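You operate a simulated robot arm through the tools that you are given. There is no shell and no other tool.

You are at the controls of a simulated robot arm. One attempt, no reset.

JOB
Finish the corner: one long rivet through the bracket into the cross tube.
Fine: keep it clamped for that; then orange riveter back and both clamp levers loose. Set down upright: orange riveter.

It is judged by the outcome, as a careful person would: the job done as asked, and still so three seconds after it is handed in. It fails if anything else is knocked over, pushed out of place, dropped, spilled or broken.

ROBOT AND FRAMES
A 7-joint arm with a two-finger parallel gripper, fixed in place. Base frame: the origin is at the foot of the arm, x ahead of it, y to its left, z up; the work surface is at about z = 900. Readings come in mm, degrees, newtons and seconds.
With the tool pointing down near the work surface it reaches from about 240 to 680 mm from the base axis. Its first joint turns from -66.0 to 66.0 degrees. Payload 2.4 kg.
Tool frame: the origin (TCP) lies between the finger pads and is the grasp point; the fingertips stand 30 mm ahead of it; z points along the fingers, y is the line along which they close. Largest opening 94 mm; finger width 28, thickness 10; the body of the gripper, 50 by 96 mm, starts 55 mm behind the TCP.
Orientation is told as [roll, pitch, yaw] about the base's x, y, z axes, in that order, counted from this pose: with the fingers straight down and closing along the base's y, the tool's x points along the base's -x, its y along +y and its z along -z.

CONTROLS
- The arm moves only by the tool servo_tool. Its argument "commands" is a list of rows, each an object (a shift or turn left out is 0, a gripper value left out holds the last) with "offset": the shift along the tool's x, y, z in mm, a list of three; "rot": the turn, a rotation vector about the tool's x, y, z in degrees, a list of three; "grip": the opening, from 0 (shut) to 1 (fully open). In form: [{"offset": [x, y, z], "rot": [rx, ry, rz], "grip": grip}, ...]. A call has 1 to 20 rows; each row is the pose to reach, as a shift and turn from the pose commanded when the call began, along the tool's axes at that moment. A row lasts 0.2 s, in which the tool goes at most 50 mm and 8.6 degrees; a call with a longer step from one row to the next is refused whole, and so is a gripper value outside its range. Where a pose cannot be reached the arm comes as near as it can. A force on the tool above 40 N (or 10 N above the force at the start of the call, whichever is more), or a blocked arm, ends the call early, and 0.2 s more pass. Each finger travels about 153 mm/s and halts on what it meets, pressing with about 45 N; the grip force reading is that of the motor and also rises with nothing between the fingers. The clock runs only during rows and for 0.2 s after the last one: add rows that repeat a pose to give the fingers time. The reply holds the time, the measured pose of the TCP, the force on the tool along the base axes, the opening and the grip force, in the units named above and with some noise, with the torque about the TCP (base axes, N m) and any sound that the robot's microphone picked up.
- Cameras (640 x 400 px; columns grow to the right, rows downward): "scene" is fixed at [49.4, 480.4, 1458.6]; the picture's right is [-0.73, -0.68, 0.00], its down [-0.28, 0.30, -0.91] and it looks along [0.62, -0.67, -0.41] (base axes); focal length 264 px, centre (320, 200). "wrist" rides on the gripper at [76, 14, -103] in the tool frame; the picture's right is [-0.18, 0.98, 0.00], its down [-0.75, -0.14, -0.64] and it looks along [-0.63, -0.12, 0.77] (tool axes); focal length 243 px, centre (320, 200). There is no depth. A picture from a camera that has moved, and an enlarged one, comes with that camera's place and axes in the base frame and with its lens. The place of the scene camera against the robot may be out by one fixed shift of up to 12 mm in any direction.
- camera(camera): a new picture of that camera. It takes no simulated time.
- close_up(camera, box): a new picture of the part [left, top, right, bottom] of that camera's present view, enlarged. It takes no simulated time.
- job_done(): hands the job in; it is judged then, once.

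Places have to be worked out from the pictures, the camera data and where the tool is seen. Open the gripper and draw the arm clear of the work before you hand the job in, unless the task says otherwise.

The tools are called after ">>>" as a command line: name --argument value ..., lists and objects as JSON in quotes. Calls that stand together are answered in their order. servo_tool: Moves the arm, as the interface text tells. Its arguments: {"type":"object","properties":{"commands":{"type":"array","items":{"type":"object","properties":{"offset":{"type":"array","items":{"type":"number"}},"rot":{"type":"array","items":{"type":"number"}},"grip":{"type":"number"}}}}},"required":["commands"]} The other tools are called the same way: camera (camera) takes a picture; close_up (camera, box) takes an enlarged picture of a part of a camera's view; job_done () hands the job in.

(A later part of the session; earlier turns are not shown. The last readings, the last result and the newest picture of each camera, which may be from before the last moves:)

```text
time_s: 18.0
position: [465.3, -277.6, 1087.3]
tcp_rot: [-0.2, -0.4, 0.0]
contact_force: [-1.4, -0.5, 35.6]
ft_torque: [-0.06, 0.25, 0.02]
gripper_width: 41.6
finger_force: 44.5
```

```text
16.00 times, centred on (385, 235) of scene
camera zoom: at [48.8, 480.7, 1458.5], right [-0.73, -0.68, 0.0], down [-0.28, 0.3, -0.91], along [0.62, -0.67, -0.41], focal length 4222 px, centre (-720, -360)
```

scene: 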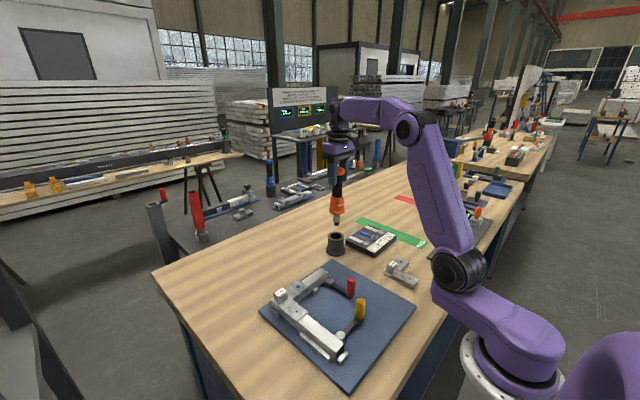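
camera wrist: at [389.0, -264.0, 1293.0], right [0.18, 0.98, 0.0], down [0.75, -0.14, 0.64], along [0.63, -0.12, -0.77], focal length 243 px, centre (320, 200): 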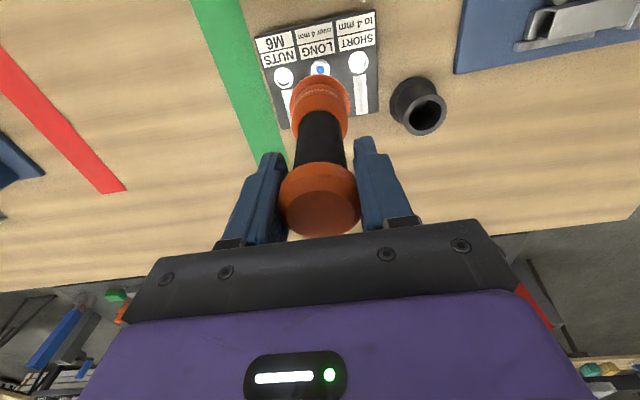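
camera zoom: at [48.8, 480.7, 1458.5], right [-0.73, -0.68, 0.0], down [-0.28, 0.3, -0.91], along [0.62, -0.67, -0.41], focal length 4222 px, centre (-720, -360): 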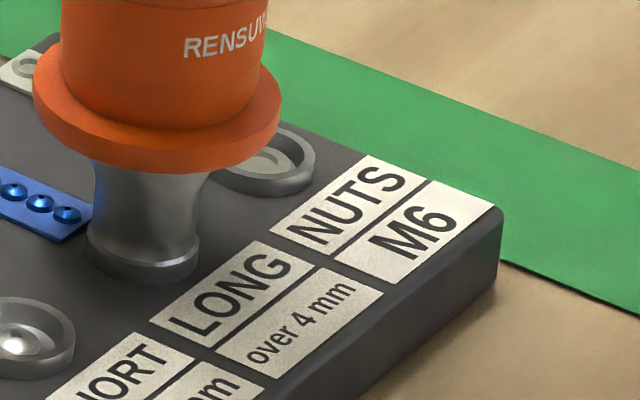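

The tube has bottomed on the cup (net ~40 N). I'll ease off, lift ~35 mm and inspect the tip for a blue rivet.

>>> servo_tool --commands '[{"offset": [0, 0, -5], "grip": 0.0}, {"offset": [0, 0, -12], "grip": 0.0}, {"offset": [0, 0, -25], "grip": 0.0}, {"offset": [0, 0, -40], "grip": 0.0}, {"offset": [0, 0, -50], "grip": 0.0}, {"offset": [0, 0, -50], "grip": 0.0}]'

>>> close_up --camera "scene" --box '[370, 205, 400, 245]'

>>> close_up --camera "scene" --box '[360, 170, 420, 250]'

```text
time_s: 19.4
position: [465.2, -277.7, 1136.0]
tcp_rot: [0.1, 0.1, 0.0]
contact_force: [0.4, -0.2, -4.0]
ft_torque: [0.0, 0.01, 0.01]
gripper_width: 41.3
finger_force: 45.5
```

```text
10.00 times, centred on (385, 225) of scene
camera zoom: at [49.4, 480.3, 1458.6], right [-0.73, -0.68, 0.0], down [-0.28, 0.3, -0.91], along [0.62, -0.67, -0.41], focal length 2638 px, centre (-330, -50)
```

zoom: 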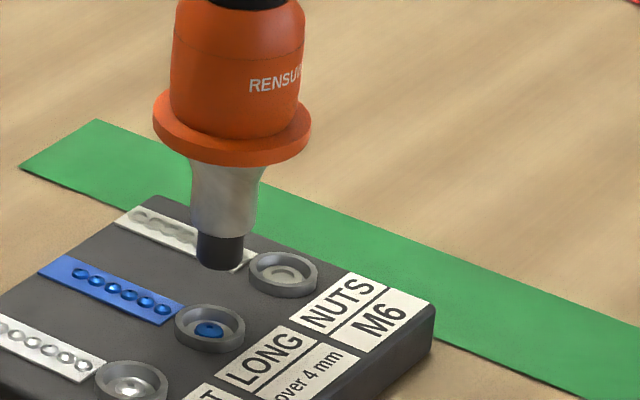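

```text
5.00 times, centred on (390, 210) of scene
camera zoom: at [49.4, 480.3, 1458.6], right [-0.73, -0.68, 0.0], down [-0.28, 0.3, -0.91], along [0.62, -0.67, -0.41], focal length 1319 px, centre (-30, 150)
```

zoom: 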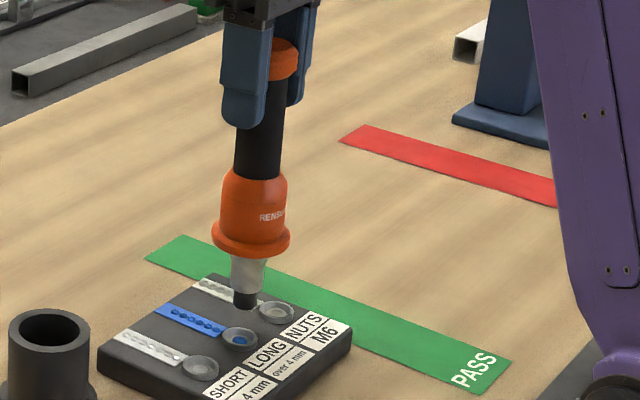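

The blue strip now shows 6 rivets instead of 7, which suggests one was taken up. Let me zoom on the tip and strip to confirm.

>>> close_up --camera "scene" --box '[383, 218, 399, 234]'

>>> close_up --camera "scene" --box '[366, 226, 396, 246]'

>>> close_up --camera "wrist" --box '[240, 0, 400, 120]'

```text
16.00 times, centred on (391, 226) of scene
camera zoom: at [49.4, 480.3, 1458.6], right [-0.73, -0.68, 0.0], down [-0.28, 0.3, -0.91], along [0.62, -0.67, -0.41], focal length 4222 px, centre (-816, -216)
```

zoom: 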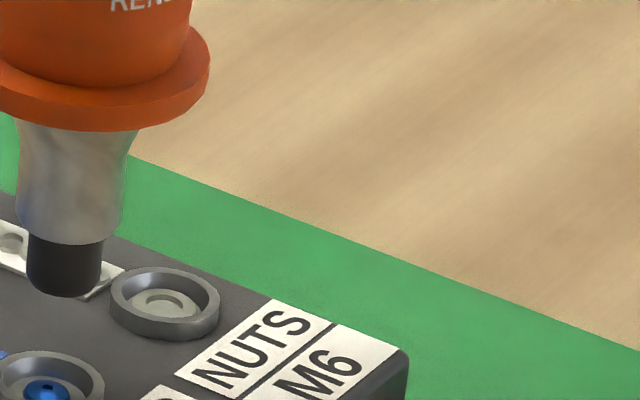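

```text
16.00 times, centred on (381, 236) of scene
camera zoom: at [49.4, 480.3, 1458.6], right [-0.73, -0.68, 0.0], down [-0.28, 0.3, -0.91], along [0.62, -0.67, -0.41], focal length 4222 px, centre (-656, -376)
```

zoom: 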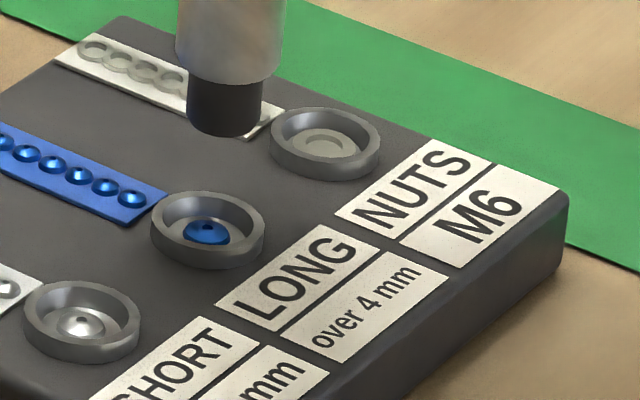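

```text
3.33 times, centred on (320, 60) of wrist
camera zoom: at [388.7, -262.9, 1238.8], right [0.18, 0.98, 0.0], down [0.75, -0.14, 0.64], along [0.63, -0.12, -0.77], focal length 809 px, centre (320, 667)
```

zoom: 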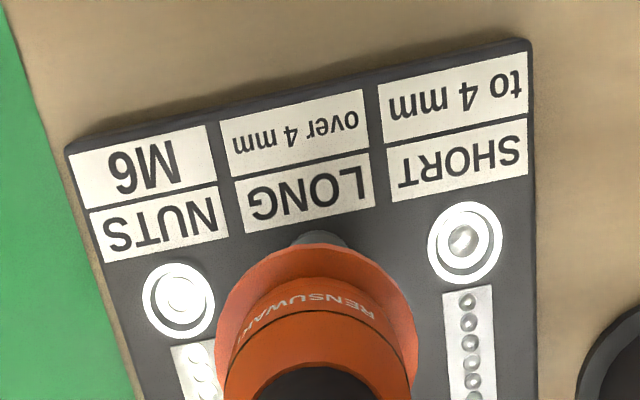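

One rivet was taken from the LONG feed (7 to 6). The empty bracket hole triangulates to about (404.8, 165.9, 947). I'll raise the nose well above everything and carry the riveter over to the hole.

>>> servo_tool --commands '[{"offset": [0, 0, -47], "grip": 0.0}, {"offset": [0, 0, -94], "grip": 0.0}, {"offset": [5, 38, -94], "grip": 0.0}, {"offset": [11, 80, -94], "grip": 0.0}, {"offset": [16, 120, -94], "grip": 0.0}, {"offset": [22, 160, -94], "grip": 0.0}, {"offset": [27, 200, -94], "grip": 0.0}, {"offset": [32, 240, -94], "grip": 0.0}, {"offset": [38, 280, -94], "grip": 0.0}, {"offset": [43, 320, -94], "grip": 0.0}, {"offset": [49, 360, -94], "grip": 0.0}, {"offset": [54, 400, -94], "grip": 0.0}, {"offset": [58, 428, -94], "grip": 0.0}, {"offset": [60, 443.3, -94], "grip": 0.0}, {"offset": [60, 443.3, -94], "grip": 0.0}]'

>>> camera --camera "wrist"

>>> camera --camera "scene"

```text
time_s: 22.6
position: [406.1, 165.3, 1230.3]
tcp_rot: [0.1, 0.0, 0.0]
contact_force: [0.7, 0.0, -4.3]
ft_torque: [-0.01, -0.02, 0.01]
gripper_width: 41.7
finger_force: 45.0
```

```text
taken
camera wrist: at [328.9, 179.6, 1332.9], right [0.18, 0.98, 0.0], down [0.75, -0.14, 0.64], along [0.63, -0.12, -0.77], focal length 243 px, centre (320, 200)
```

wrist: 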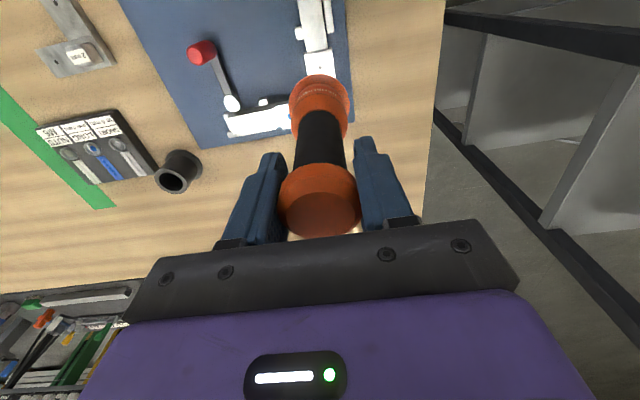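

```text
taken
```

scene: 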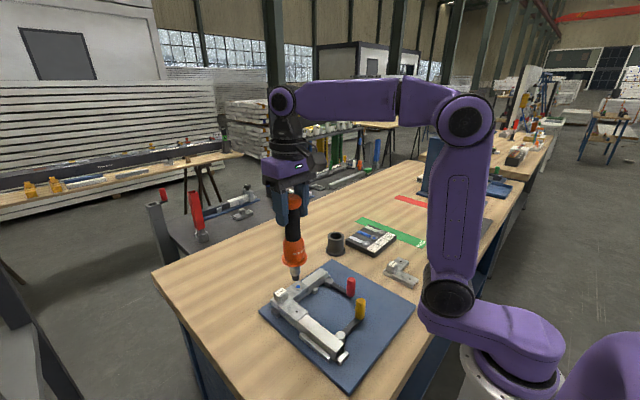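

>>> close_up --camera "wrist" --box '[260, 0, 380, 90]'

>>> close_up --camera "scene" --box '[265, 245, 335, 325]'

```text
4.44 times, centred on (320, 45) of wrist
camera zoom: at [328.9, 179.6, 1332.9], right [0.18, 0.98, 0.0], down [0.75, -0.14, 0.64], along [0.63, -0.12, -0.77], focal length 1078 px, centre (320, 889)
```

zoom: 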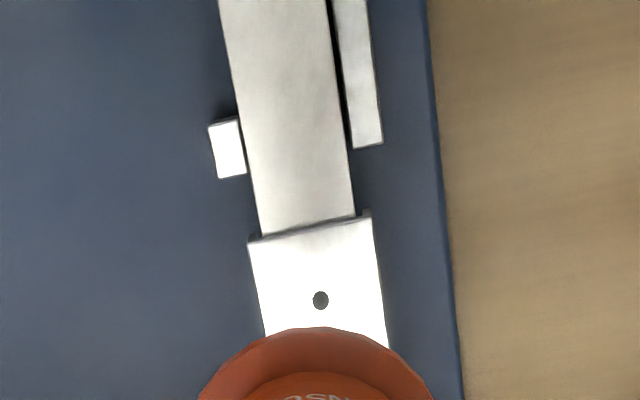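

```text
5.00 times, centred on (300, 285) of scene
camera zoom: at [49.4, 480.4, 1458.6], right [-0.73, -0.68, 0.0], down [-0.28, 0.3, -0.91], along [0.62, -0.67, -0.41], focal length 1319 px, centre (420, -225)
```

zoom: 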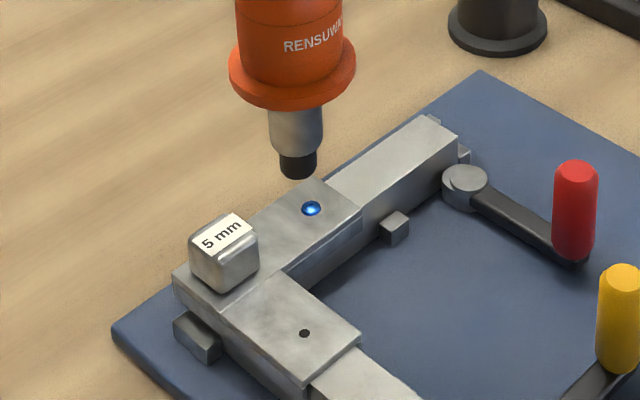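

The nose is aligned with the hole in both views (about 1 mm), with ~100 mm to go down. I'll descend 80 mm and recheck.

>>> servo_tool --commands '[{"offset": [0, 0, 25], "grip": 0.0}, {"offset": [0, 0, 50], "grip": 0.0}, {"offset": [0, 0, 70], "grip": 0.0}, {"offset": [0, 0, 80], "grip": 0.0}, {"offset": [0, 0, 80], "grip": 0.0}]'

>>> close_up --camera "scene" --box '[275, 260, 325, 320]'

>>> close_up --camera "wrist" --box '[260, 0, 380, 90]'

```text
time_s: 23.8
position: [403.9, 164.8, 1149.6]
tcp_rot: [0.0, -0.1, 0.0]
contact_force: [0.9, -0.3, -4.9]
ft_torque: [0.01, 0.02, 0.01]
gripper_width: 41.3
finger_force: 45.0
```

```text
6.67 times, centred on (300, 290) of scene
camera zoom: at [49.4, 480.4, 1458.6], right [-0.73, -0.68, 0.0], down [-0.28, 0.3, -0.91], along [0.62, -0.67, -0.41], focal length 1759 px, centre (453, -400)
```

zoom: 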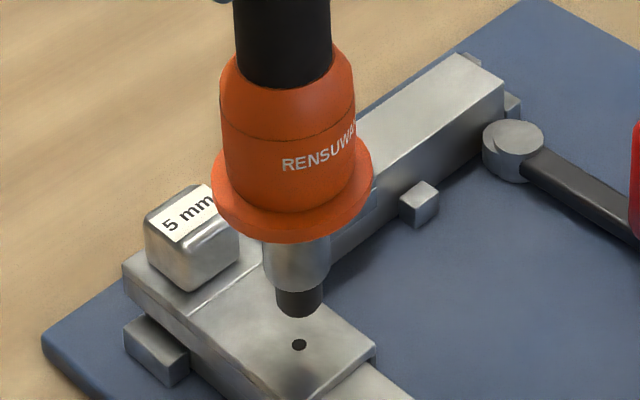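

```text
4.44 times, centred on (320, 45) of wrist
camera zoom: at [328.5, 180.0, 1252.6], right [0.18, 0.98, 0.0], down [0.75, -0.14, 0.64], along [0.63, -0.12, -0.77], focal length 1078 px, centre (320, 889)
```

zoom: 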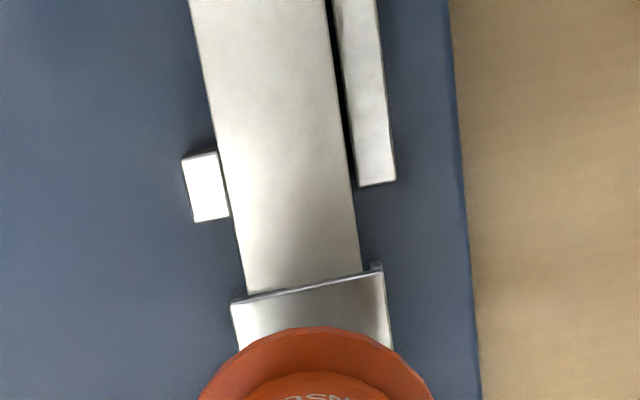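

The tip is ~20 mm above the hole and about 0.9 mm toward scene-right. I'll trim +0.8 mm x, +0.2 mm y and lower slowly to contact.

>>> servo_tool --commands '[{"offset": [-0.8, 0.2, 5], "grip": 0.0}, {"offset": [-0.8, 0.2, 10], "grip": 0.0}, {"offset": [-0.8, 0.2, 14], "grip": 0.0}, {"offset": [-0.8, 0.2, 17], "grip": 0.0}]'

>>> close_up --camera "scene" --box '[285, 285, 315, 315]'

```text
time_s: 24.8
position: [406.7, 164.6, 1132.1]
tcp_rot: [0.1, 0.0, 0.0]
contact_force: [0.5, 0.0, -4.5]
ft_torque: [0.0, 0.03, -0.03]
gripper_width: 41.5
finger_force: 44.9
```

```text
13.33 times, centred on (300, 300) of scene
camera zoom: at [49.4, 480.4, 1458.6], right [-0.73, -0.68, 0.0], down [-0.28, 0.3, -0.91], along [0.62, -0.67, -0.41], focal length 3518 px, centre (587, -1133)
```

zoom: 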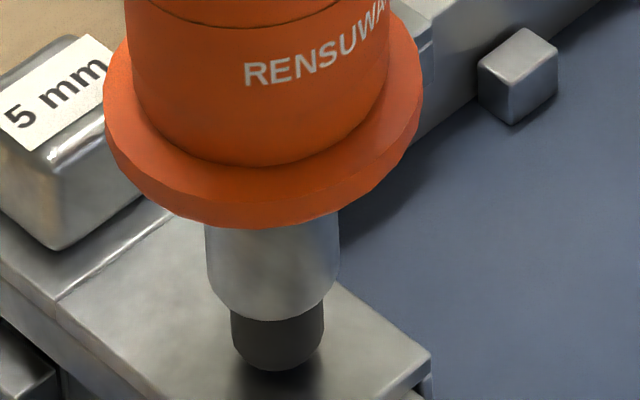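

The tip is ~4 mm above and centred on the hole (within 0.5 mm). I'll press down in small steps, watching force and sound.

>>> servo_tool --commands '[{"offset": [0, 0, 2], "grip": 0.0}, {"offset": [0, 0, 4], "grip": 0.0}, {"offset": [0, 0, 6], "grip": 0.0}]'

>>> close_up --camera "scene" --box '[285, 285, 315, 315]'

```text
time_s: 25.6
position: [405.3, 164.2, 1127.9]
tcp_rot: [0.1, 0.0, 0.0]
contact_force: [-1.5, -0.7, -1.3]
ft_torque: [-0.08, 0.21, 0.01]
gripper_width: 41.4
finger_force: 44.9
```

```text
13.33 times, centred on (300, 300) of scene
camera zoom: at [49.4, 480.4, 1458.6], right [-0.73, -0.68, 0.0], down [-0.28, 0.3, -0.91], along [0.62, -0.67, -0.41], focal length 3518 px, centre (587, -1133)
```

zoom: 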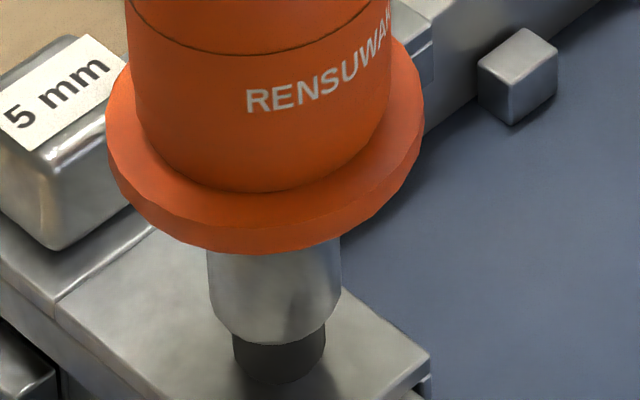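

Contact at TCP z≈1128. I'll press steadily through the tip spring travel (~13 mm), with a tiny relief to -x for the side load.

>>> servo_tool --commands '[{"offset": [0.3, 0, 1.5], "grip": 0.0}, {"offset": [0.3, 0, 3], "grip": 0.0}, {"offset": [0.3, 0, 4.5], "grip": 0.0}, {"offset": [0.3, 0, 6], "grip": 0.0}]'

>>> close_up --camera "scene" --box '[285, 285, 315, 315]'

```text
time_s: 26.6
position: [405.3, 165.8, 1121.7]
tcp_rot: [0.1, 0.0, 0.0]
contact_force: [2.1, -2.8, 4.3]
ft_torque: [-0.56, -0.23, -0.01]
gripper_width: 41.5
finger_force: 45.6
```

```text
13.33 times, centred on (300, 300) of scene
camera zoom: at [49.4, 480.3, 1458.6], right [-0.73, -0.68, 0.0], down [-0.28, 0.3, -0.91], along [0.62, -0.67, -0.41], focal length 3518 px, centre (587, -1133)
```

zoom: 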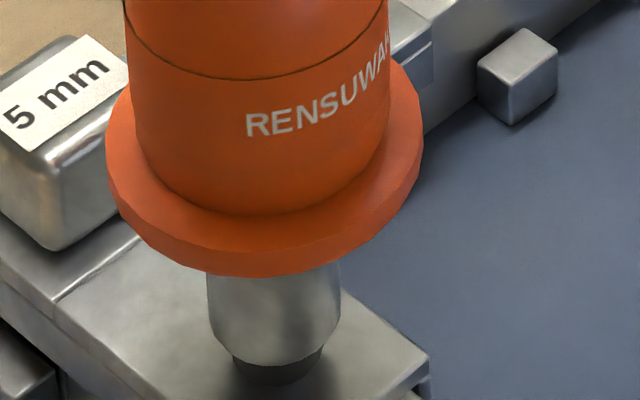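

>>> servo_tool --commands '[{"offset": [-0.15, -0.4, 0.5], "grip": 0.0}, {"offset": [-0.15, -0.5, 2], "grip": 0.0}, {"offset": [-0.15, -0.5, 3.5], "grip": 0.0}]'

>>> close_up --camera "scene" --box '[285, 285, 315, 315]'

```text
time_s: 27.4
position: [404.9, 164.9, 1118.2]
tcp_rot: [0.1, -0.1, 0.0]
contact_force: [0.6, 0.1, 9.0]
ft_torque: [0.03, -0.09, 0.05]
gripper_width: 41.3
finger_force: 45.0
```

```text
13.33 times, centred on (300, 300) of scene
camera zoom: at [49.3, 480.3, 1458.6], right [-0.73, -0.68, 0.0], down [-0.28, 0.3, -0.91], along [0.62, -0.67, -0.41], focal length 3518 px, centre (587, -1133)
```

zoom: 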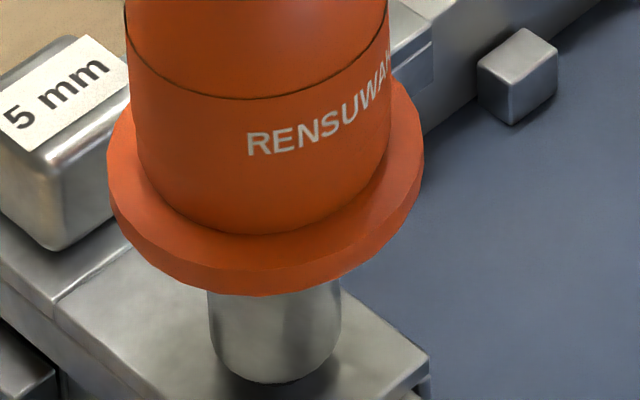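

Side loads are now near zero and the force is 13 N net; the tube is almost down on the bracket. I'll press further.

>>> servo_tool --commands '[{"offset": [0, 0, 1], "grip": 0.0}, {"offset": [0, 0, 2], "grip": 0.0}, {"offset": [0, 0, 3], "grip": 0.0}]'

>>> close_up --camera "scene" --box '[285, 285, 315, 315]'

```text
time_s: 28.2
position: [404.3, 164.9, 1114.8]
tcp_rot: [0.0, -0.1, 0.0]
contact_force: [1.2, 1.6, 14.0]
ft_torque: [0.2, -0.19, 0.0]
gripper_width: 41.5
finger_force: 45.1
```

```text
13.33 times, centred on (300, 300) of scene
camera zoom: at [49.2, 480.3, 1458.6], right [-0.73, -0.68, 0.0], down [-0.28, 0.3, -0.91], along [0.62, -0.67, -0.41], focal length 3518 px, centre (587, -1133)
```

zoom: 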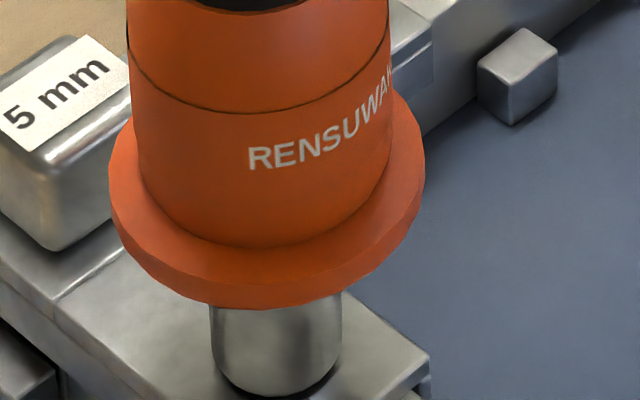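

>>> servo_tool --commands '[{"offset": [-0.15, 0.15, 1], "grip": 0.0}, {"offset": [-0.15, 0.15, 2], "grip": 0.0}]'

>>> close_up --camera "scene" --box '[285, 285, 315, 315]'

```text
time_s: 28.8
position: [404.3, 165.9, 1112.7]
tcp_rot: [0.1, -0.1, 0.1]
contact_force: [-1.9, -0.9, 20.1]
ft_torque: [-0.1, 0.14, 0.04]
gripper_width: 41.1
finger_force: 45.4
```

```text
13.33 times, centred on (300, 300) of scene
camera zoom: at [49.1, 480.2, 1458.6], right [-0.73, -0.68, 0.0], down [-0.28, 0.3, -0.91], along [0.62, -0.67, -0.41], focal length 3518 px, centre (587, -1133)
```

zoom: 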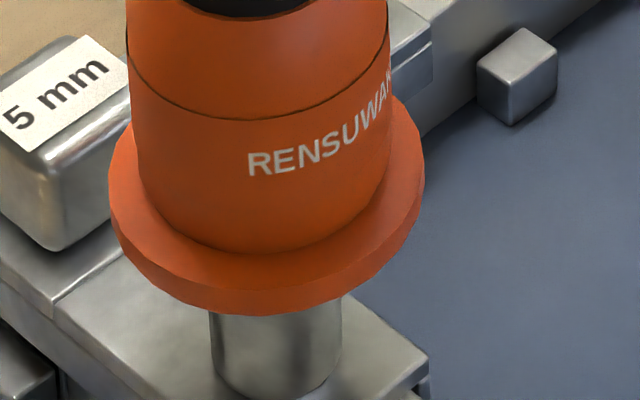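

>>> servo_tool --commands '[{"offset": [0.1, 0, 0.8], "grip": 0.0}, {"offset": [0.1, 0, 1.6], "grip": 0.0}]'

>>> close_up --camera "scene" --box '[285, 285, 315, 315]'

```text
time_s: 29.4
position: [406.3, 165.4, 1110.1]
tcp_rot: [0.1, -0.4, -0.1]
contact_force: [-0.9, -0.6, 35.6]
ft_torque: [-0.07, 0.2, -0.01]
gripper_width: 41.2
finger_force: 45.0
```

```text
13.33 times, centred on (300, 300) of scene
camera zoom: at [48.9, 480.2, 1458.7], right [-0.73, -0.68, 0.0], down [-0.28, 0.3, -0.91], along [0.62, -0.67, -0.41], focal length 3518 px, centre (587, -1133)
```

zoom: 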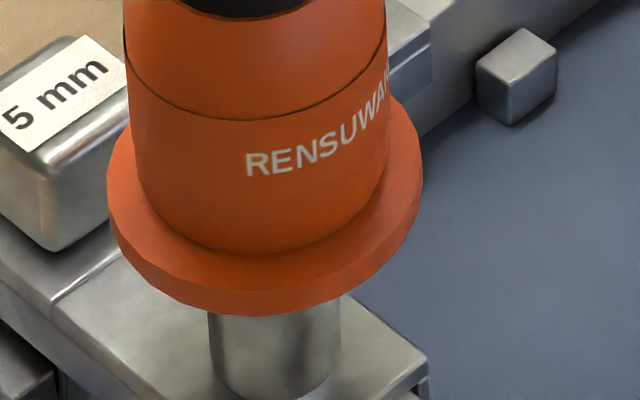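

The tool has bottomed on the bracket (net ~40 N). I'll hold that for a short moment, then back off and look at the hole.

>>> servo_tool --commands '[{"offset": [0, 0, 0], "grip": 0.0}, {"offset": [0, 0, 0], "grip": 0.0}, {"offset": [0, 0, 0], "grip": 0.0}]'

>>> servo_tool --commands '[{"offset": [0, 0, -5], "grip": 0.0}, {"offset": [0, 0, -12], "grip": 0.0}, {"offset": [0, 0, -25], "grip": 0.0}, {"offset": [0, 0, -45], "grip": 0.0}, {"offset": [0, 0, -65], "grip": 0.0}, {"offset": [0, 0, -65], "grip": 0.0}]'

>>> close_up --camera "scene" --box '[275, 260, 325, 320]'

>>> close_up --camera "wrist" --box '[260, 0, 380, 90]'

```text
time_s: 30.2
position: [406.0, 166.0, 1112.4]
tcp_rot: [0.1, -0.2, 0.0]
contact_force: [0.5, 0.2, 34.7]
ft_torque: [-0.12, -0.09, 0.03]
gripper_width: 41.5
finger_force: 44.7
```

```text
time_s: 31.6
position: [405.0, 165.8, 1175.0]
tcp_rot: [0.0, 0.0, 0.0]
contact_force: [0.8, -0.2, -4.5]
ft_torque: [0.0, -0.02, -0.03]
gripper_width: 41.2
finger_force: 44.9
```

```text
6.67 times, centred on (300, 290) of scene
camera zoom: at [49.4, 480.4, 1458.6], right [-0.73, -0.68, 0.0], down [-0.28, 0.3, -0.91], along [0.62, -0.67, -0.41], focal length 1759 px, centre (453, -400)
```

zoom: 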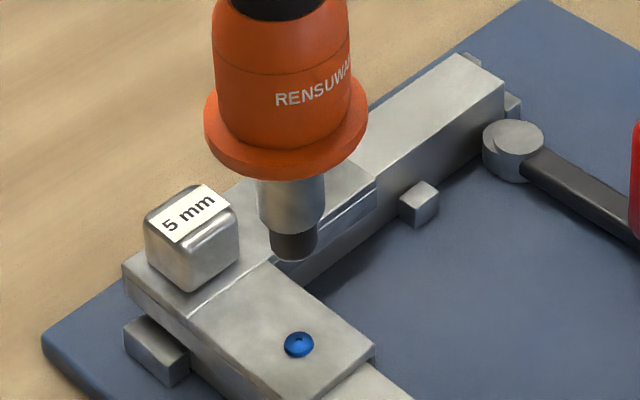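

```text
4.44 times, centred on (320, 45) of wrist
camera zoom: at [329.9, 180.8, 1279.0], right [0.18, 0.98, 0.0], down [0.75, -0.14, 0.64], along [0.63, -0.12, -0.77], focal length 1078 px, centre (320, 889)
```

zoom: 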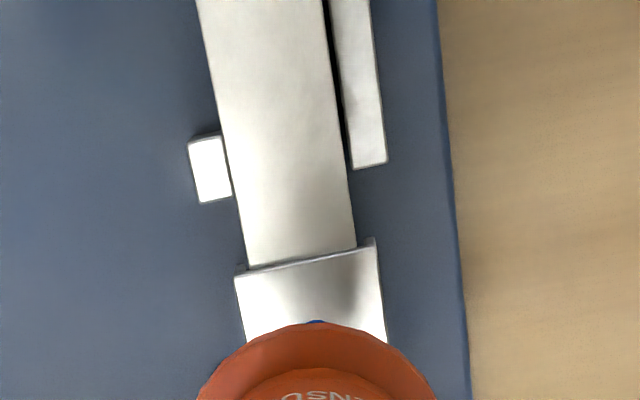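

A blue rivet is now in the formerly empty hole. I'll raise the riveter clear and carry it back above its stand, then inspect the rivet properly from the free view.

>>> servo_tool --commands '[{"offset": [0, 0, -30], "grip": 0.0}, {"offset": [0, 0, -55], "grip": 0.0}, {"offset": [-13, -31, -55], "grip": 0.0}, {"offset": [-29, -68, -55], "grip": 0.0}, {"offset": [-45, -105, -55], "grip": 0.0}, {"offset": [-61, -142, -55], "grip": 0.0}, {"offset": [-76, -179, -55], "grip": 0.0}, {"offset": [-92, -216, -55], "grip": 0.0}, {"offset": [-108, -253, -55], "grip": 0.0}, {"offset": [-121, -284, -55], "grip": 0.0}, {"offset": [-131.9, -309.4, -55], "grip": 0.0}, {"offset": [-131.9, -309.4, -55], "grip": 0.0}]'

>>> close_up --camera "scene" --box '[260, 265, 330, 330]'

>>> close_up --camera "scene" --box '[310, 150, 370, 260]'

>>> camera --camera "wrist"

```text
time_s: 34.2
position: [536.9, -143.8, 1230.6]
tcp_rot: [0.0, 0.0, 0.1]
contact_force: [-0.6, 0.9, -4.7]
ft_torque: [-0.01, 0.0, 0.02]
gripper_width: 41.5
finger_force: 44.8
```

```text
6.15 times, centred on (295, 298) of scene
camera zoom: at [49.5, 480.3, 1458.6], right [-0.73, -0.68, 0.0], down [-0.28, 0.3, -0.91], along [0.62, -0.67, -0.41], focal length 1624 px, centre (474, -400)
```

zoom: 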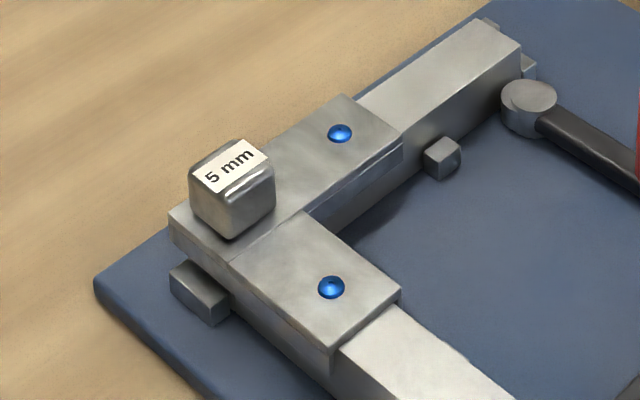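

```text
3.64 times, centred on (340, 205) of scene
camera zoom: at [49.5, 480.3, 1458.6], right [-0.73, -0.68, 0.0], down [-0.28, 0.3, -0.91], along [0.62, -0.67, -0.41], focal length 960 px, centre (247, 182)
```

zoom: 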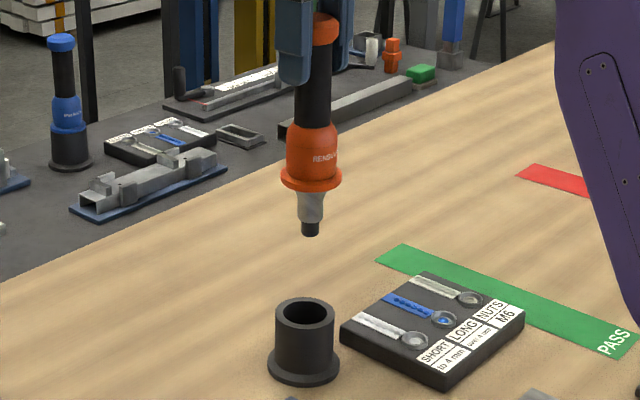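

```text
taken
camera wrist: at [461.0, -129.2, 1333.4], right [0.18, 0.98, 0.0], down [0.75, -0.14, 0.64], along [0.63, -0.12, -0.77], focal length 243 px, centre (320, 200)
```

wrist: 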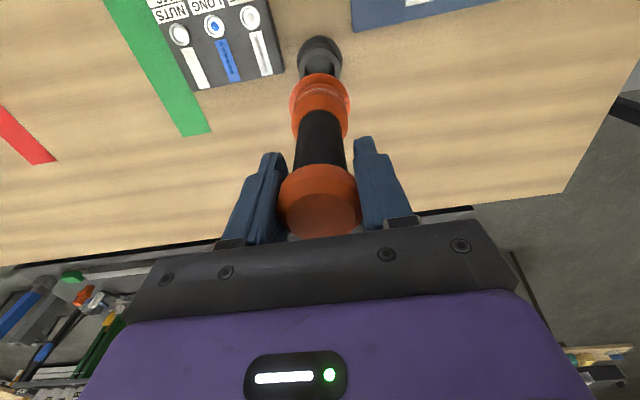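

The new rivet sits flush and looks identical to the existing one. I'll zoom in on nose and stand to verify alignment before lowering the riveter back.

>>> close_up --camera "scene" --box '[320, 205, 360, 260]'

>>> close_up --camera "wrist" --box '[260, 20, 380, 140]'

```text
7.27 times, centred on (340, 232) of scene
camera zoom: at [49.5, 480.3, 1458.6], right [-0.73, -0.68, 0.0], down [-0.28, 0.3, -0.91], along [0.62, -0.67, -0.41], focal length 1919 px, centre (174, -36)
```

zoom: 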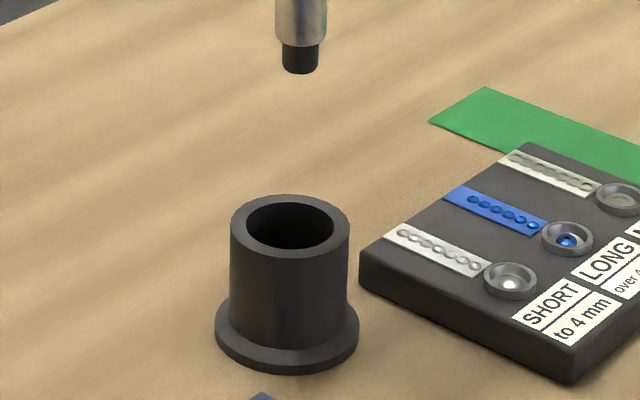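

```text
3.33 times, centred on (320, 80) of wrist
camera zoom: at [461.0, -129.2, 1333.4], right [0.18, 0.98, 0.0], down [0.75, -0.14, 0.64], along [0.63, -0.12, -0.77], focal length 809 px, centre (320, 600)
```

zoom: 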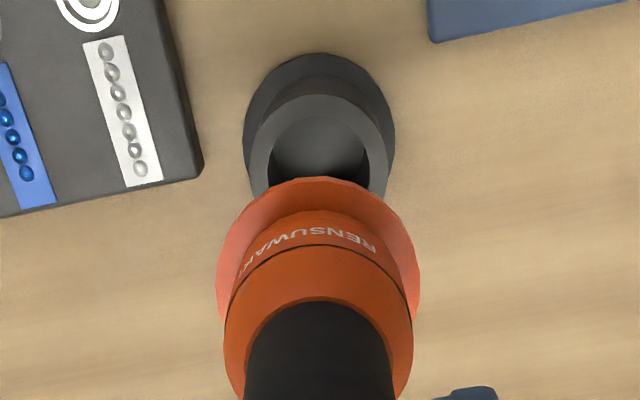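

The nose is about 2 mm short in x relative to the stand's 42 mm opening (nose tube 24 mm), so there's ample clearance. I'll trim +2 mm x, lower to just above the rim and recheck.

>>> servo_tool --commands '[{"offset": [-2, 0, 25], "grip": 0.0}, {"offset": [-2, 0, 50], "grip": 0.0}, {"offset": [-2, 0, 70], "grip": 0.0}, {"offset": [-2, 0, 80], "grip": 0.0}, {"offset": [-2, 0, 80], "grip": 0.0}]'

>>> close_up --camera "scene" --box '[320, 205, 360, 260]'

>>> close_up --camera "wrist" --box '[260, 20, 380, 140]'

```text
time_s: 35.4
position: [539.9, -143.7, 1149.9]
tcp_rot: [0.0, 0.0, 0.0]
contact_force: [0.2, 0.4, -4.2]
ft_torque: [-0.04, 0.01, 0.0]
gripper_width: 41.2
finger_force: 44.7
```

```text
7.27 times, centred on (340, 232) of scene
camera zoom: at [49.5, 480.4, 1458.6], right [-0.73, -0.68, 0.0], down [-0.28, 0.3, -0.91], along [0.62, -0.67, -0.41], focal length 1919 px, centre (174, -36)
```

zoom: 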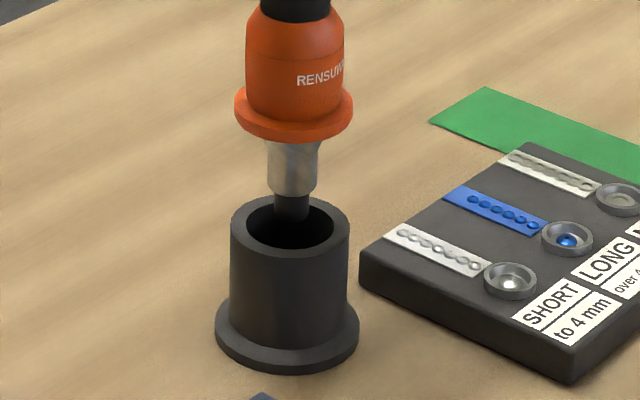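

```text
3.33 times, centred on (320, 80) of wrist
camera zoom: at [463.3, -129.0, 1253.1], right [0.18, 0.98, 0.0], down [0.75, -0.14, 0.64], along [0.63, -0.12, -0.77], focal length 809 px, centre (320, 600)
```

zoom: 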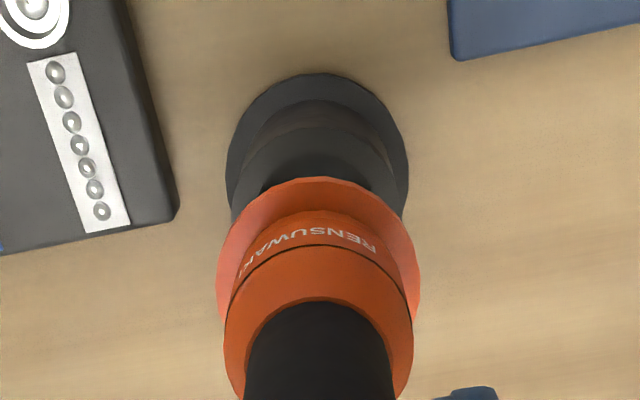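

Aligned with the opening. I'll lower it steadily into the stand and slow down for the last centimetre.

>>> servo_tool --commands '[{"offset": [0, 0, 15], "grip": 0.0}, {"offset": [0, 0, 30], "grip": 0.0}, {"offset": [0, 0, 43], "grip": 0.0}, {"offset": [0, 0, 52], "grip": 0.0}, {"offset": [0, 0, 56], "grip": 0.0}, {"offset": [0, 0, 58], "grip": 0.0}]'

>>> close_up --camera "scene" --box '[320, 190, 360, 260]'

```text
time_s: 36.8
position: [539.0, -144.0, 1092.5]
tcp_rot: [0.0, 0.0, 0.0]
contact_force: [0.2, 0.3, -4.2]
ft_torque: [0.0, 0.02, 0.0]
gripper_width: 41.3
finger_force: 44.8
```

```text
5.71 times, centred on (340, 225) of scene
camera zoom: at [49.5, 480.3, 1458.6], right [-0.73, -0.68, 0.0], down [-0.28, 0.3, -0.91], along [0.62, -0.67, -0.41], focal length 1508 px, centre (206, 57)
```

zoom: 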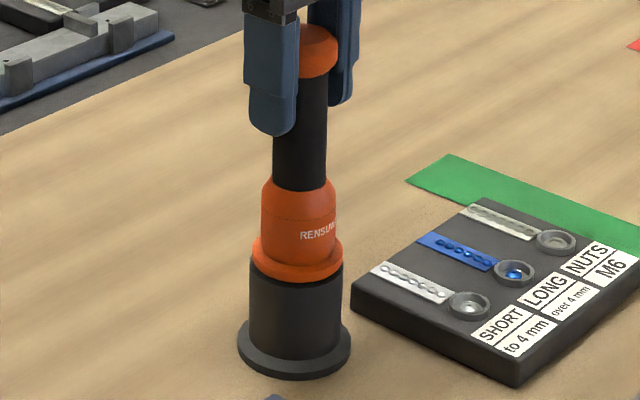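

Almost seated (about 3 mm to go). I'll creep down until contact takes the weight.

>>> servo_tool --commands '[{"offset": [0, 0, 1], "grip": 0.0}, {"offset": [0, 0, 2], "grip": 0.0}, {"offset": [0, 0, 3], "grip": 0.0}]'

```text
time_s: 37.6
position: [539.7, -144.4, 1089.5]
tcp_rot: [0.1, 0.0, 0.0]
contact_force: [-1.0, -0.7, -3.3]
ft_torque: [-0.02, -0.01, -0.01]
gripper_width: 41.3
finger_force: 44.8
```

>>> servo_tool --commands '[{"offset": [0, 0, 0.7], "grip": 0.0}, {"offset": [0, 0, 1.4], "grip": 0.0}]'

>>> close_up --camera "scene" --box '[320, 190, 360, 260]'

```text
time_s: 38.2
position: [539.4, -144.5, 1087.5]
tcp_rot: [0.0, 0.0, 0.0]
contact_force: [-0.6, 0.3, -4.8]
ft_torque: [0.01, -0.01, 0.02]
gripper_width: 41.5
finger_force: 44.3
```

```text
5.71 times, centred on (340, 225) of scene
camera zoom: at [49.5, 480.4, 1458.6], right [-0.73, -0.68, 0.0], down [-0.28, 0.3, -0.91], along [0.62, -0.67, -0.41], focal length 1508 px, centre (206, 57)
```

zoom: 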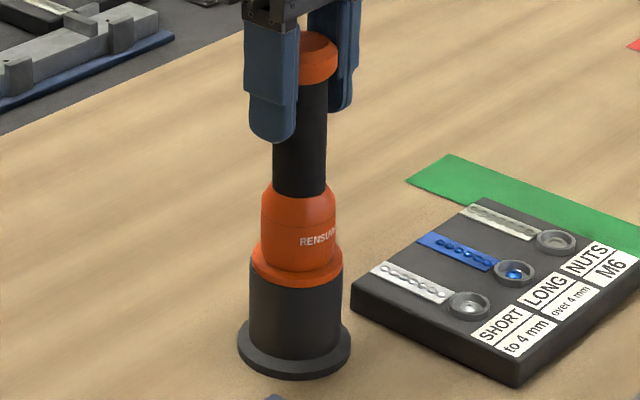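

>>> servo_tool --commands '[{"offset": [0, 0, 0.7], "grip": 0.0}, {"offset": [0, 0, 1.4], "grip": 0.0}]'

```text
time_s: 38.8
position: [539.0, -144.6, 1087.3]
tcp_rot: [0.1, 0.0, 0.0]
contact_force: [-3.2, -0.6, 4.1]
ft_torque: [0.09, 0.18, 0.0]
gripper_width: 41.4
finger_force: 45.0
```

It's seated: the stand now pushes back ~8 N. I'll relax 0.5 mm and open the fingers gently.

>>> servo_tool --commands '[{"offset": [0, 0, -0.6], "grip": 0.0}, {"offset": [0, 0, -0.6], "grip": 0.48}, {"offset": [0, 0, -0.6], "grip": 0.6}, {"offset": [0, 0, -0.6], "grip": 0.8}, {"offset": [0, 0, -0.6], "grip": 0.8}]'

>>> close_up --camera "scene" --box '[320, 190, 360, 260]'

>>> close_up --camera "wrist" --box '[200, 40, 440, 240]'

```text
time_s: 40.0
position: [539.3, -144.7, 1086.9]
tcp_rot: [0.1, 0.0, -0.1]
contact_force: [0.3, 0.1, -0.4]
ft_torque: [-0.03, 0.0, -0.01]
gripper_width: 75.2
finger_force: 0.1
```

```text
5.71 times, centred on (340, 225) of scene
camera zoom: at [49.4, 480.4, 1458.6], right [-0.73, -0.68, 0.0], down [-0.28, 0.3, -0.91], along [0.62, -0.67, -0.41], focal length 1508 px, centre (206, 57)
```

zoom: 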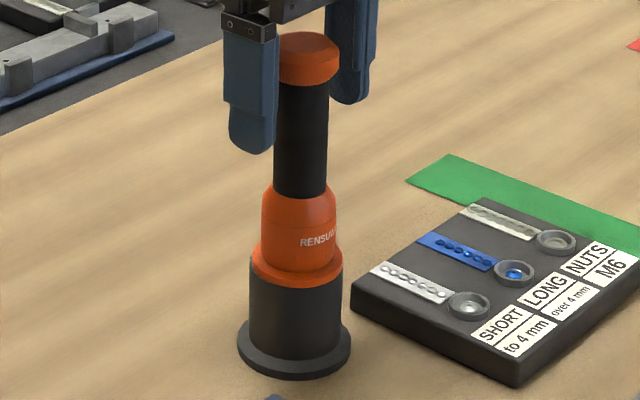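

```text
2.00 times, centred on (320, 140) of wrist
camera zoom: at [463.0, -129.3, 1190.4], right [0.18, 0.98, 0.0], down [0.75, -0.14, 0.64], along [0.63, -0.12, -0.77], focal length 485 px, centre (320, 320)
```

zoom: 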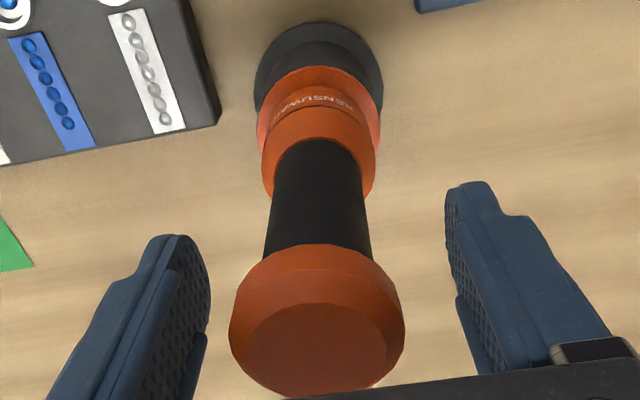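

The riveter stands upright in its holder just like before. I'll open fully and rise straight up clear of the cap.

>>> servo_tool --commands '[{"offset": [0, 0, 0], "grip": 1.0}, {"offset": [0, 0, -15], "grip": 1.0}, {"offset": [0, 0, -45], "grip": 1.0}, {"offset": [0, 0, -90], "grip": 1.0}, {"offset": [0, 0, -135], "grip": 1.0}, {"offset": [0, 0, -135], "grip": 1.0}]'

>>> camera --camera "scene"

>>> close_up --camera "scene" --box '[315, 190, 365, 260]'

```text
time_s: 41.4
position: [539.6, -143.9, 1222.3]
tcp_rot: [0.0, 0.0, 0.0]
contact_force: [0.5, 0.6, 0.0]
ft_torque: [-0.02, -0.01, 0.0]
gripper_width: 94.1
finger_force: 0.1
```

```text
taken
```

scene: 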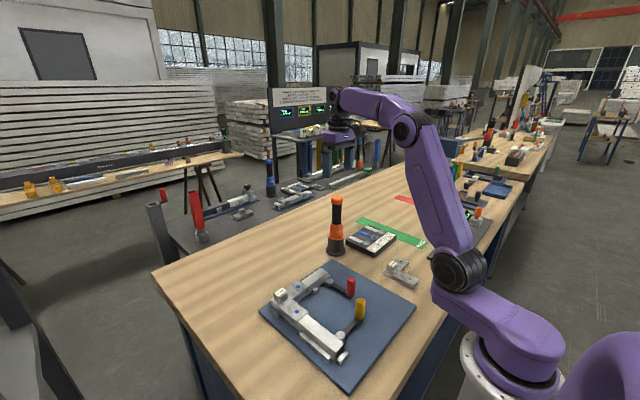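

```text
5.71 times, centred on (340, 225) of scene
camera zoom: at [49.4, 480.4, 1458.6], right [-0.73, -0.68, 0.0], down [-0.28, 0.3, -0.91], along [0.62, -0.67, -0.41], focal length 1508 px, centre (206, 57)
```

zoom: 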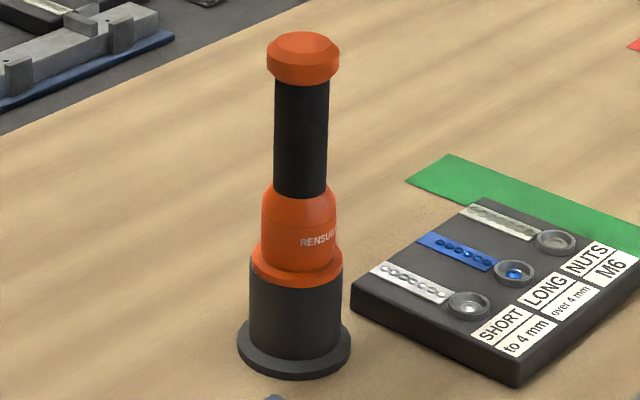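

The riveter is back exactly as before. Now the clamp levers: I'll move the camera above the clamp area to measure both levers and pivots.

>>> servo_tool --commands '[{"offset": [10, 0, -28]}, {"offset": [40, 29, -28]}, {"offset": [70, 58, -28]}, {"offset": [100, 87, -28]}, {"offset": [130, 116, -28]}, {"offset": [160, 145, -28]}, {"offset": [190, 174, -28]}, {"offset": [220, 195, -28]}, {"offset": [239.6, 204, -28]}, {"offset": [239.6, 204, -28]}]'

>>> camera --camera "wrist"

>>> close_up --camera "wrist" --box '[220, 0, 420, 180]'

```text
time_s: 43.6
position: [299.6, 62.0, 1251.9]
tcp_rot: [0.0, 0.0, -0.1]
contact_force: [0.1, 0.4, 0.2]
ft_torque: [-0.03, 0.03, 0.01]
gripper_width: 94.0
finger_force: 0.0
```

```text
taken
camera wrist: at [222.8, 76.1, 1354.7], right [0.18, 0.98, 0.0], down [0.75, -0.14, 0.64], along [0.63, -0.12, -0.77], focal length 243 px, centre (320, 200)
```

wrist: 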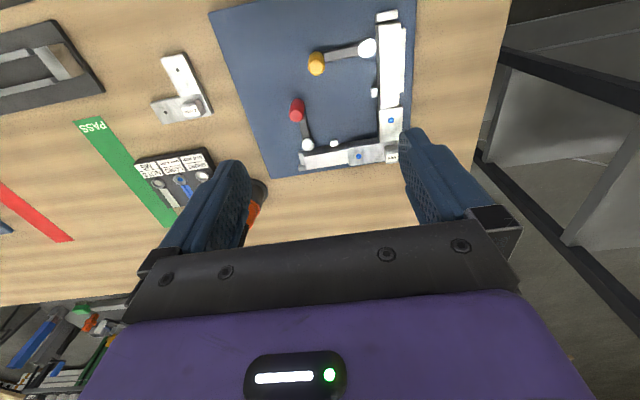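

```text
2.22 times, centred on (320, 90) of wrist
camera zoom: at [222.8, 76.1, 1354.7], right [0.18, 0.98, 0.0], down [0.75, -0.14, 0.64], along [0.63, -0.12, -0.77], focal length 539 px, centre (320, 444)
```

zoom: 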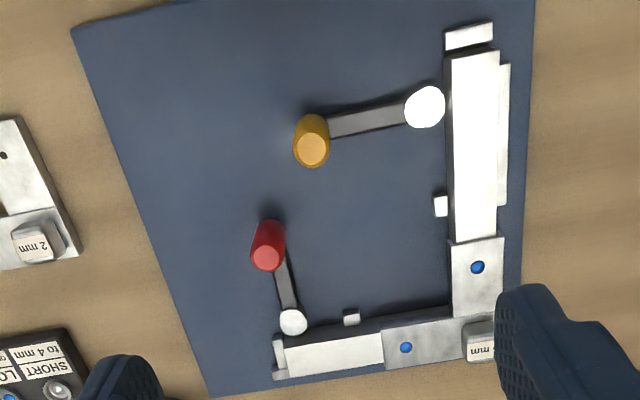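

Both levers point straight away from their tubes: red pivot ≈(428,15) with handle at ≈(354,15), yellow pivot ≈(292,134) with handle at ≈(295,58); handle tops are at about z 982. I'll get a closer look at the cams to judge which way they loosen.

>>> servo_tool --commands '[{"offset": [-15, -10, 40]}, {"offset": [-30, -20, 80]}, {"offset": [-45, -32, 120]}, {"offset": [-45, -32, 120]}]'

>>> camera --camera "wrist"

>>> close_up --camera "wrist" --box '[220, 40, 400, 160]'

>>> close_up --camera "scene" --box '[318, 266, 348, 296]'

>>> close_up --camera "scene" --box '[315, 315, 365, 365]'

```text
time_s: 44.6
position: [344.3, 28.6, 1128.4]
tcp_rot: [-0.1, 0.0, -0.1]
contact_force: [-0.3, -0.1, -0.2]
ft_torque: [-0.02, 0.0, -0.01]
gripper_width: 94.1
finger_force: 0.0
```

```text
taken
camera wrist: at [268.3, 43.4, 1232.9], right [0.18, 0.98, 0.0], down [0.75, -0.14, 0.64], along [0.63, -0.12, -0.77], focal length 243 px, centre (320, 200)
```

wrist: 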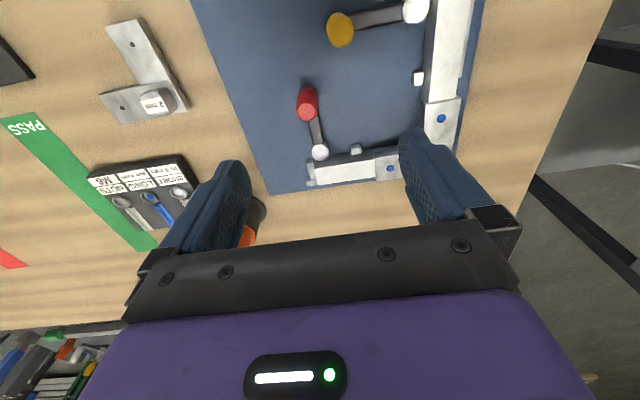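

```text
3.33 times, centred on (310, 100) of wrist
camera zoom: at [268.3, 43.4, 1232.9], right [0.18, 0.98, 0.0], down [0.75, -0.14, 0.64], along [0.63, -0.12, -0.77], focal length 809 px, centre (353, 533)
```

zoom: 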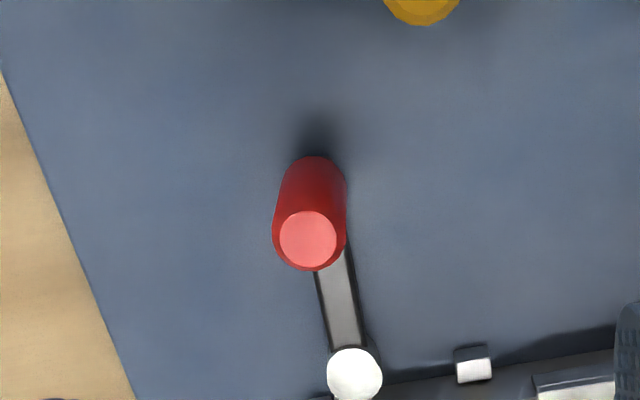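

```text
13.33 times, centred on (333, 281) of scene
camera zoom: at [49.4, 480.4, 1458.6], right [-0.73, -0.68, 0.0], down [-0.28, 0.3, -0.91], along [0.62, -0.67, -0.41], focal length 3518 px, centre (147, -880)
```

zoom: 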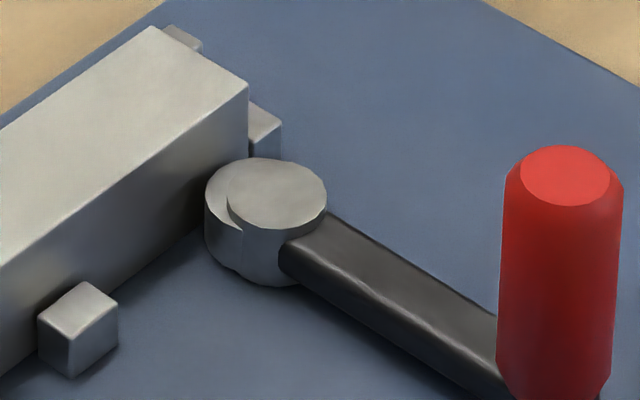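

```text
8.00 times, centred on (340, 340) of scene
camera zoom: at [49.4, 480.4, 1458.6], right [-0.73, -0.68, 0.0], down [-0.28, 0.3, -0.91], along [0.62, -0.67, -0.41], focal length 2111 px, centre (160, -920)
```

zoom: 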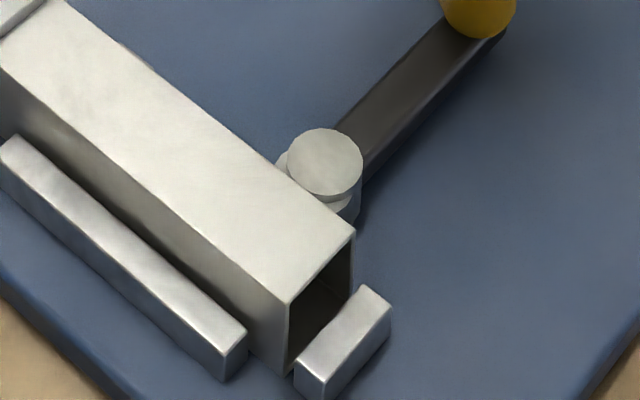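

The cam discs sit symmetric toward the tube, so swinging a lever ~90° should release it. I'll start with red: straddle the handle at about (355.5, 13.5) with a loose cage, then swing it gently and feel for resistance.

>>> servo_tool --commands '[{"offset": [-6, -8, 20], "grip": 0.7}, {"offset": [-11.2, -15.1, 50], "grip": 0.7}, {"offset": [-11.2, -15.1, 70], "grip": 0.7}, {"offset": [-11.2, -15.1, 70], "grip": 0.7}]'

>>> close_up --camera "wrist" --box '[220, 40, 420, 240]'

>>> close_up --camera "scene" --box '[290, 220, 400, 340]'

```text
time_s: 45.6
position: [354.7, 14.3, 1059.7]
tcp_rot: [0.0, 0.0, 0.0]
contact_force: [-0.2, 0.5, 0.1]
ft_torque: [0.02, -0.01, 0.0]
gripper_width: 65.9
finger_force: 0.1
```

```text
2.00 times, centred on (320, 140) of wrist
camera zoom: at [278.7, 29.7, 1162.9], right [0.18, 0.98, 0.0], down [0.75, -0.14, 0.64], along [0.63, -0.12, -0.77], focal length 485 px, centre (320, 320)
```

zoom: 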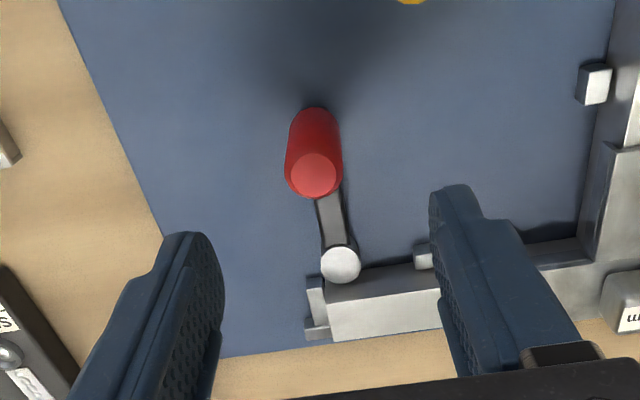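

```text
3.33 times, centred on (345, 280) of scene
camera zoom: at [49.4, 480.4, 1458.6], right [-0.73, -0.68, 0.0], down [-0.28, 0.3, -0.91], along [0.62, -0.67, -0.41], focal length 880 px, centre (237, -67)
```

zoom: 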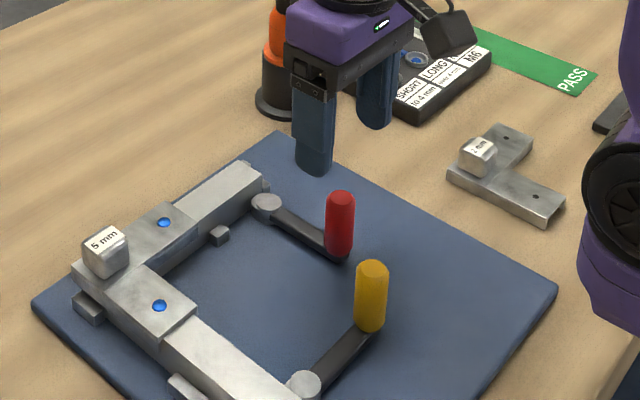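

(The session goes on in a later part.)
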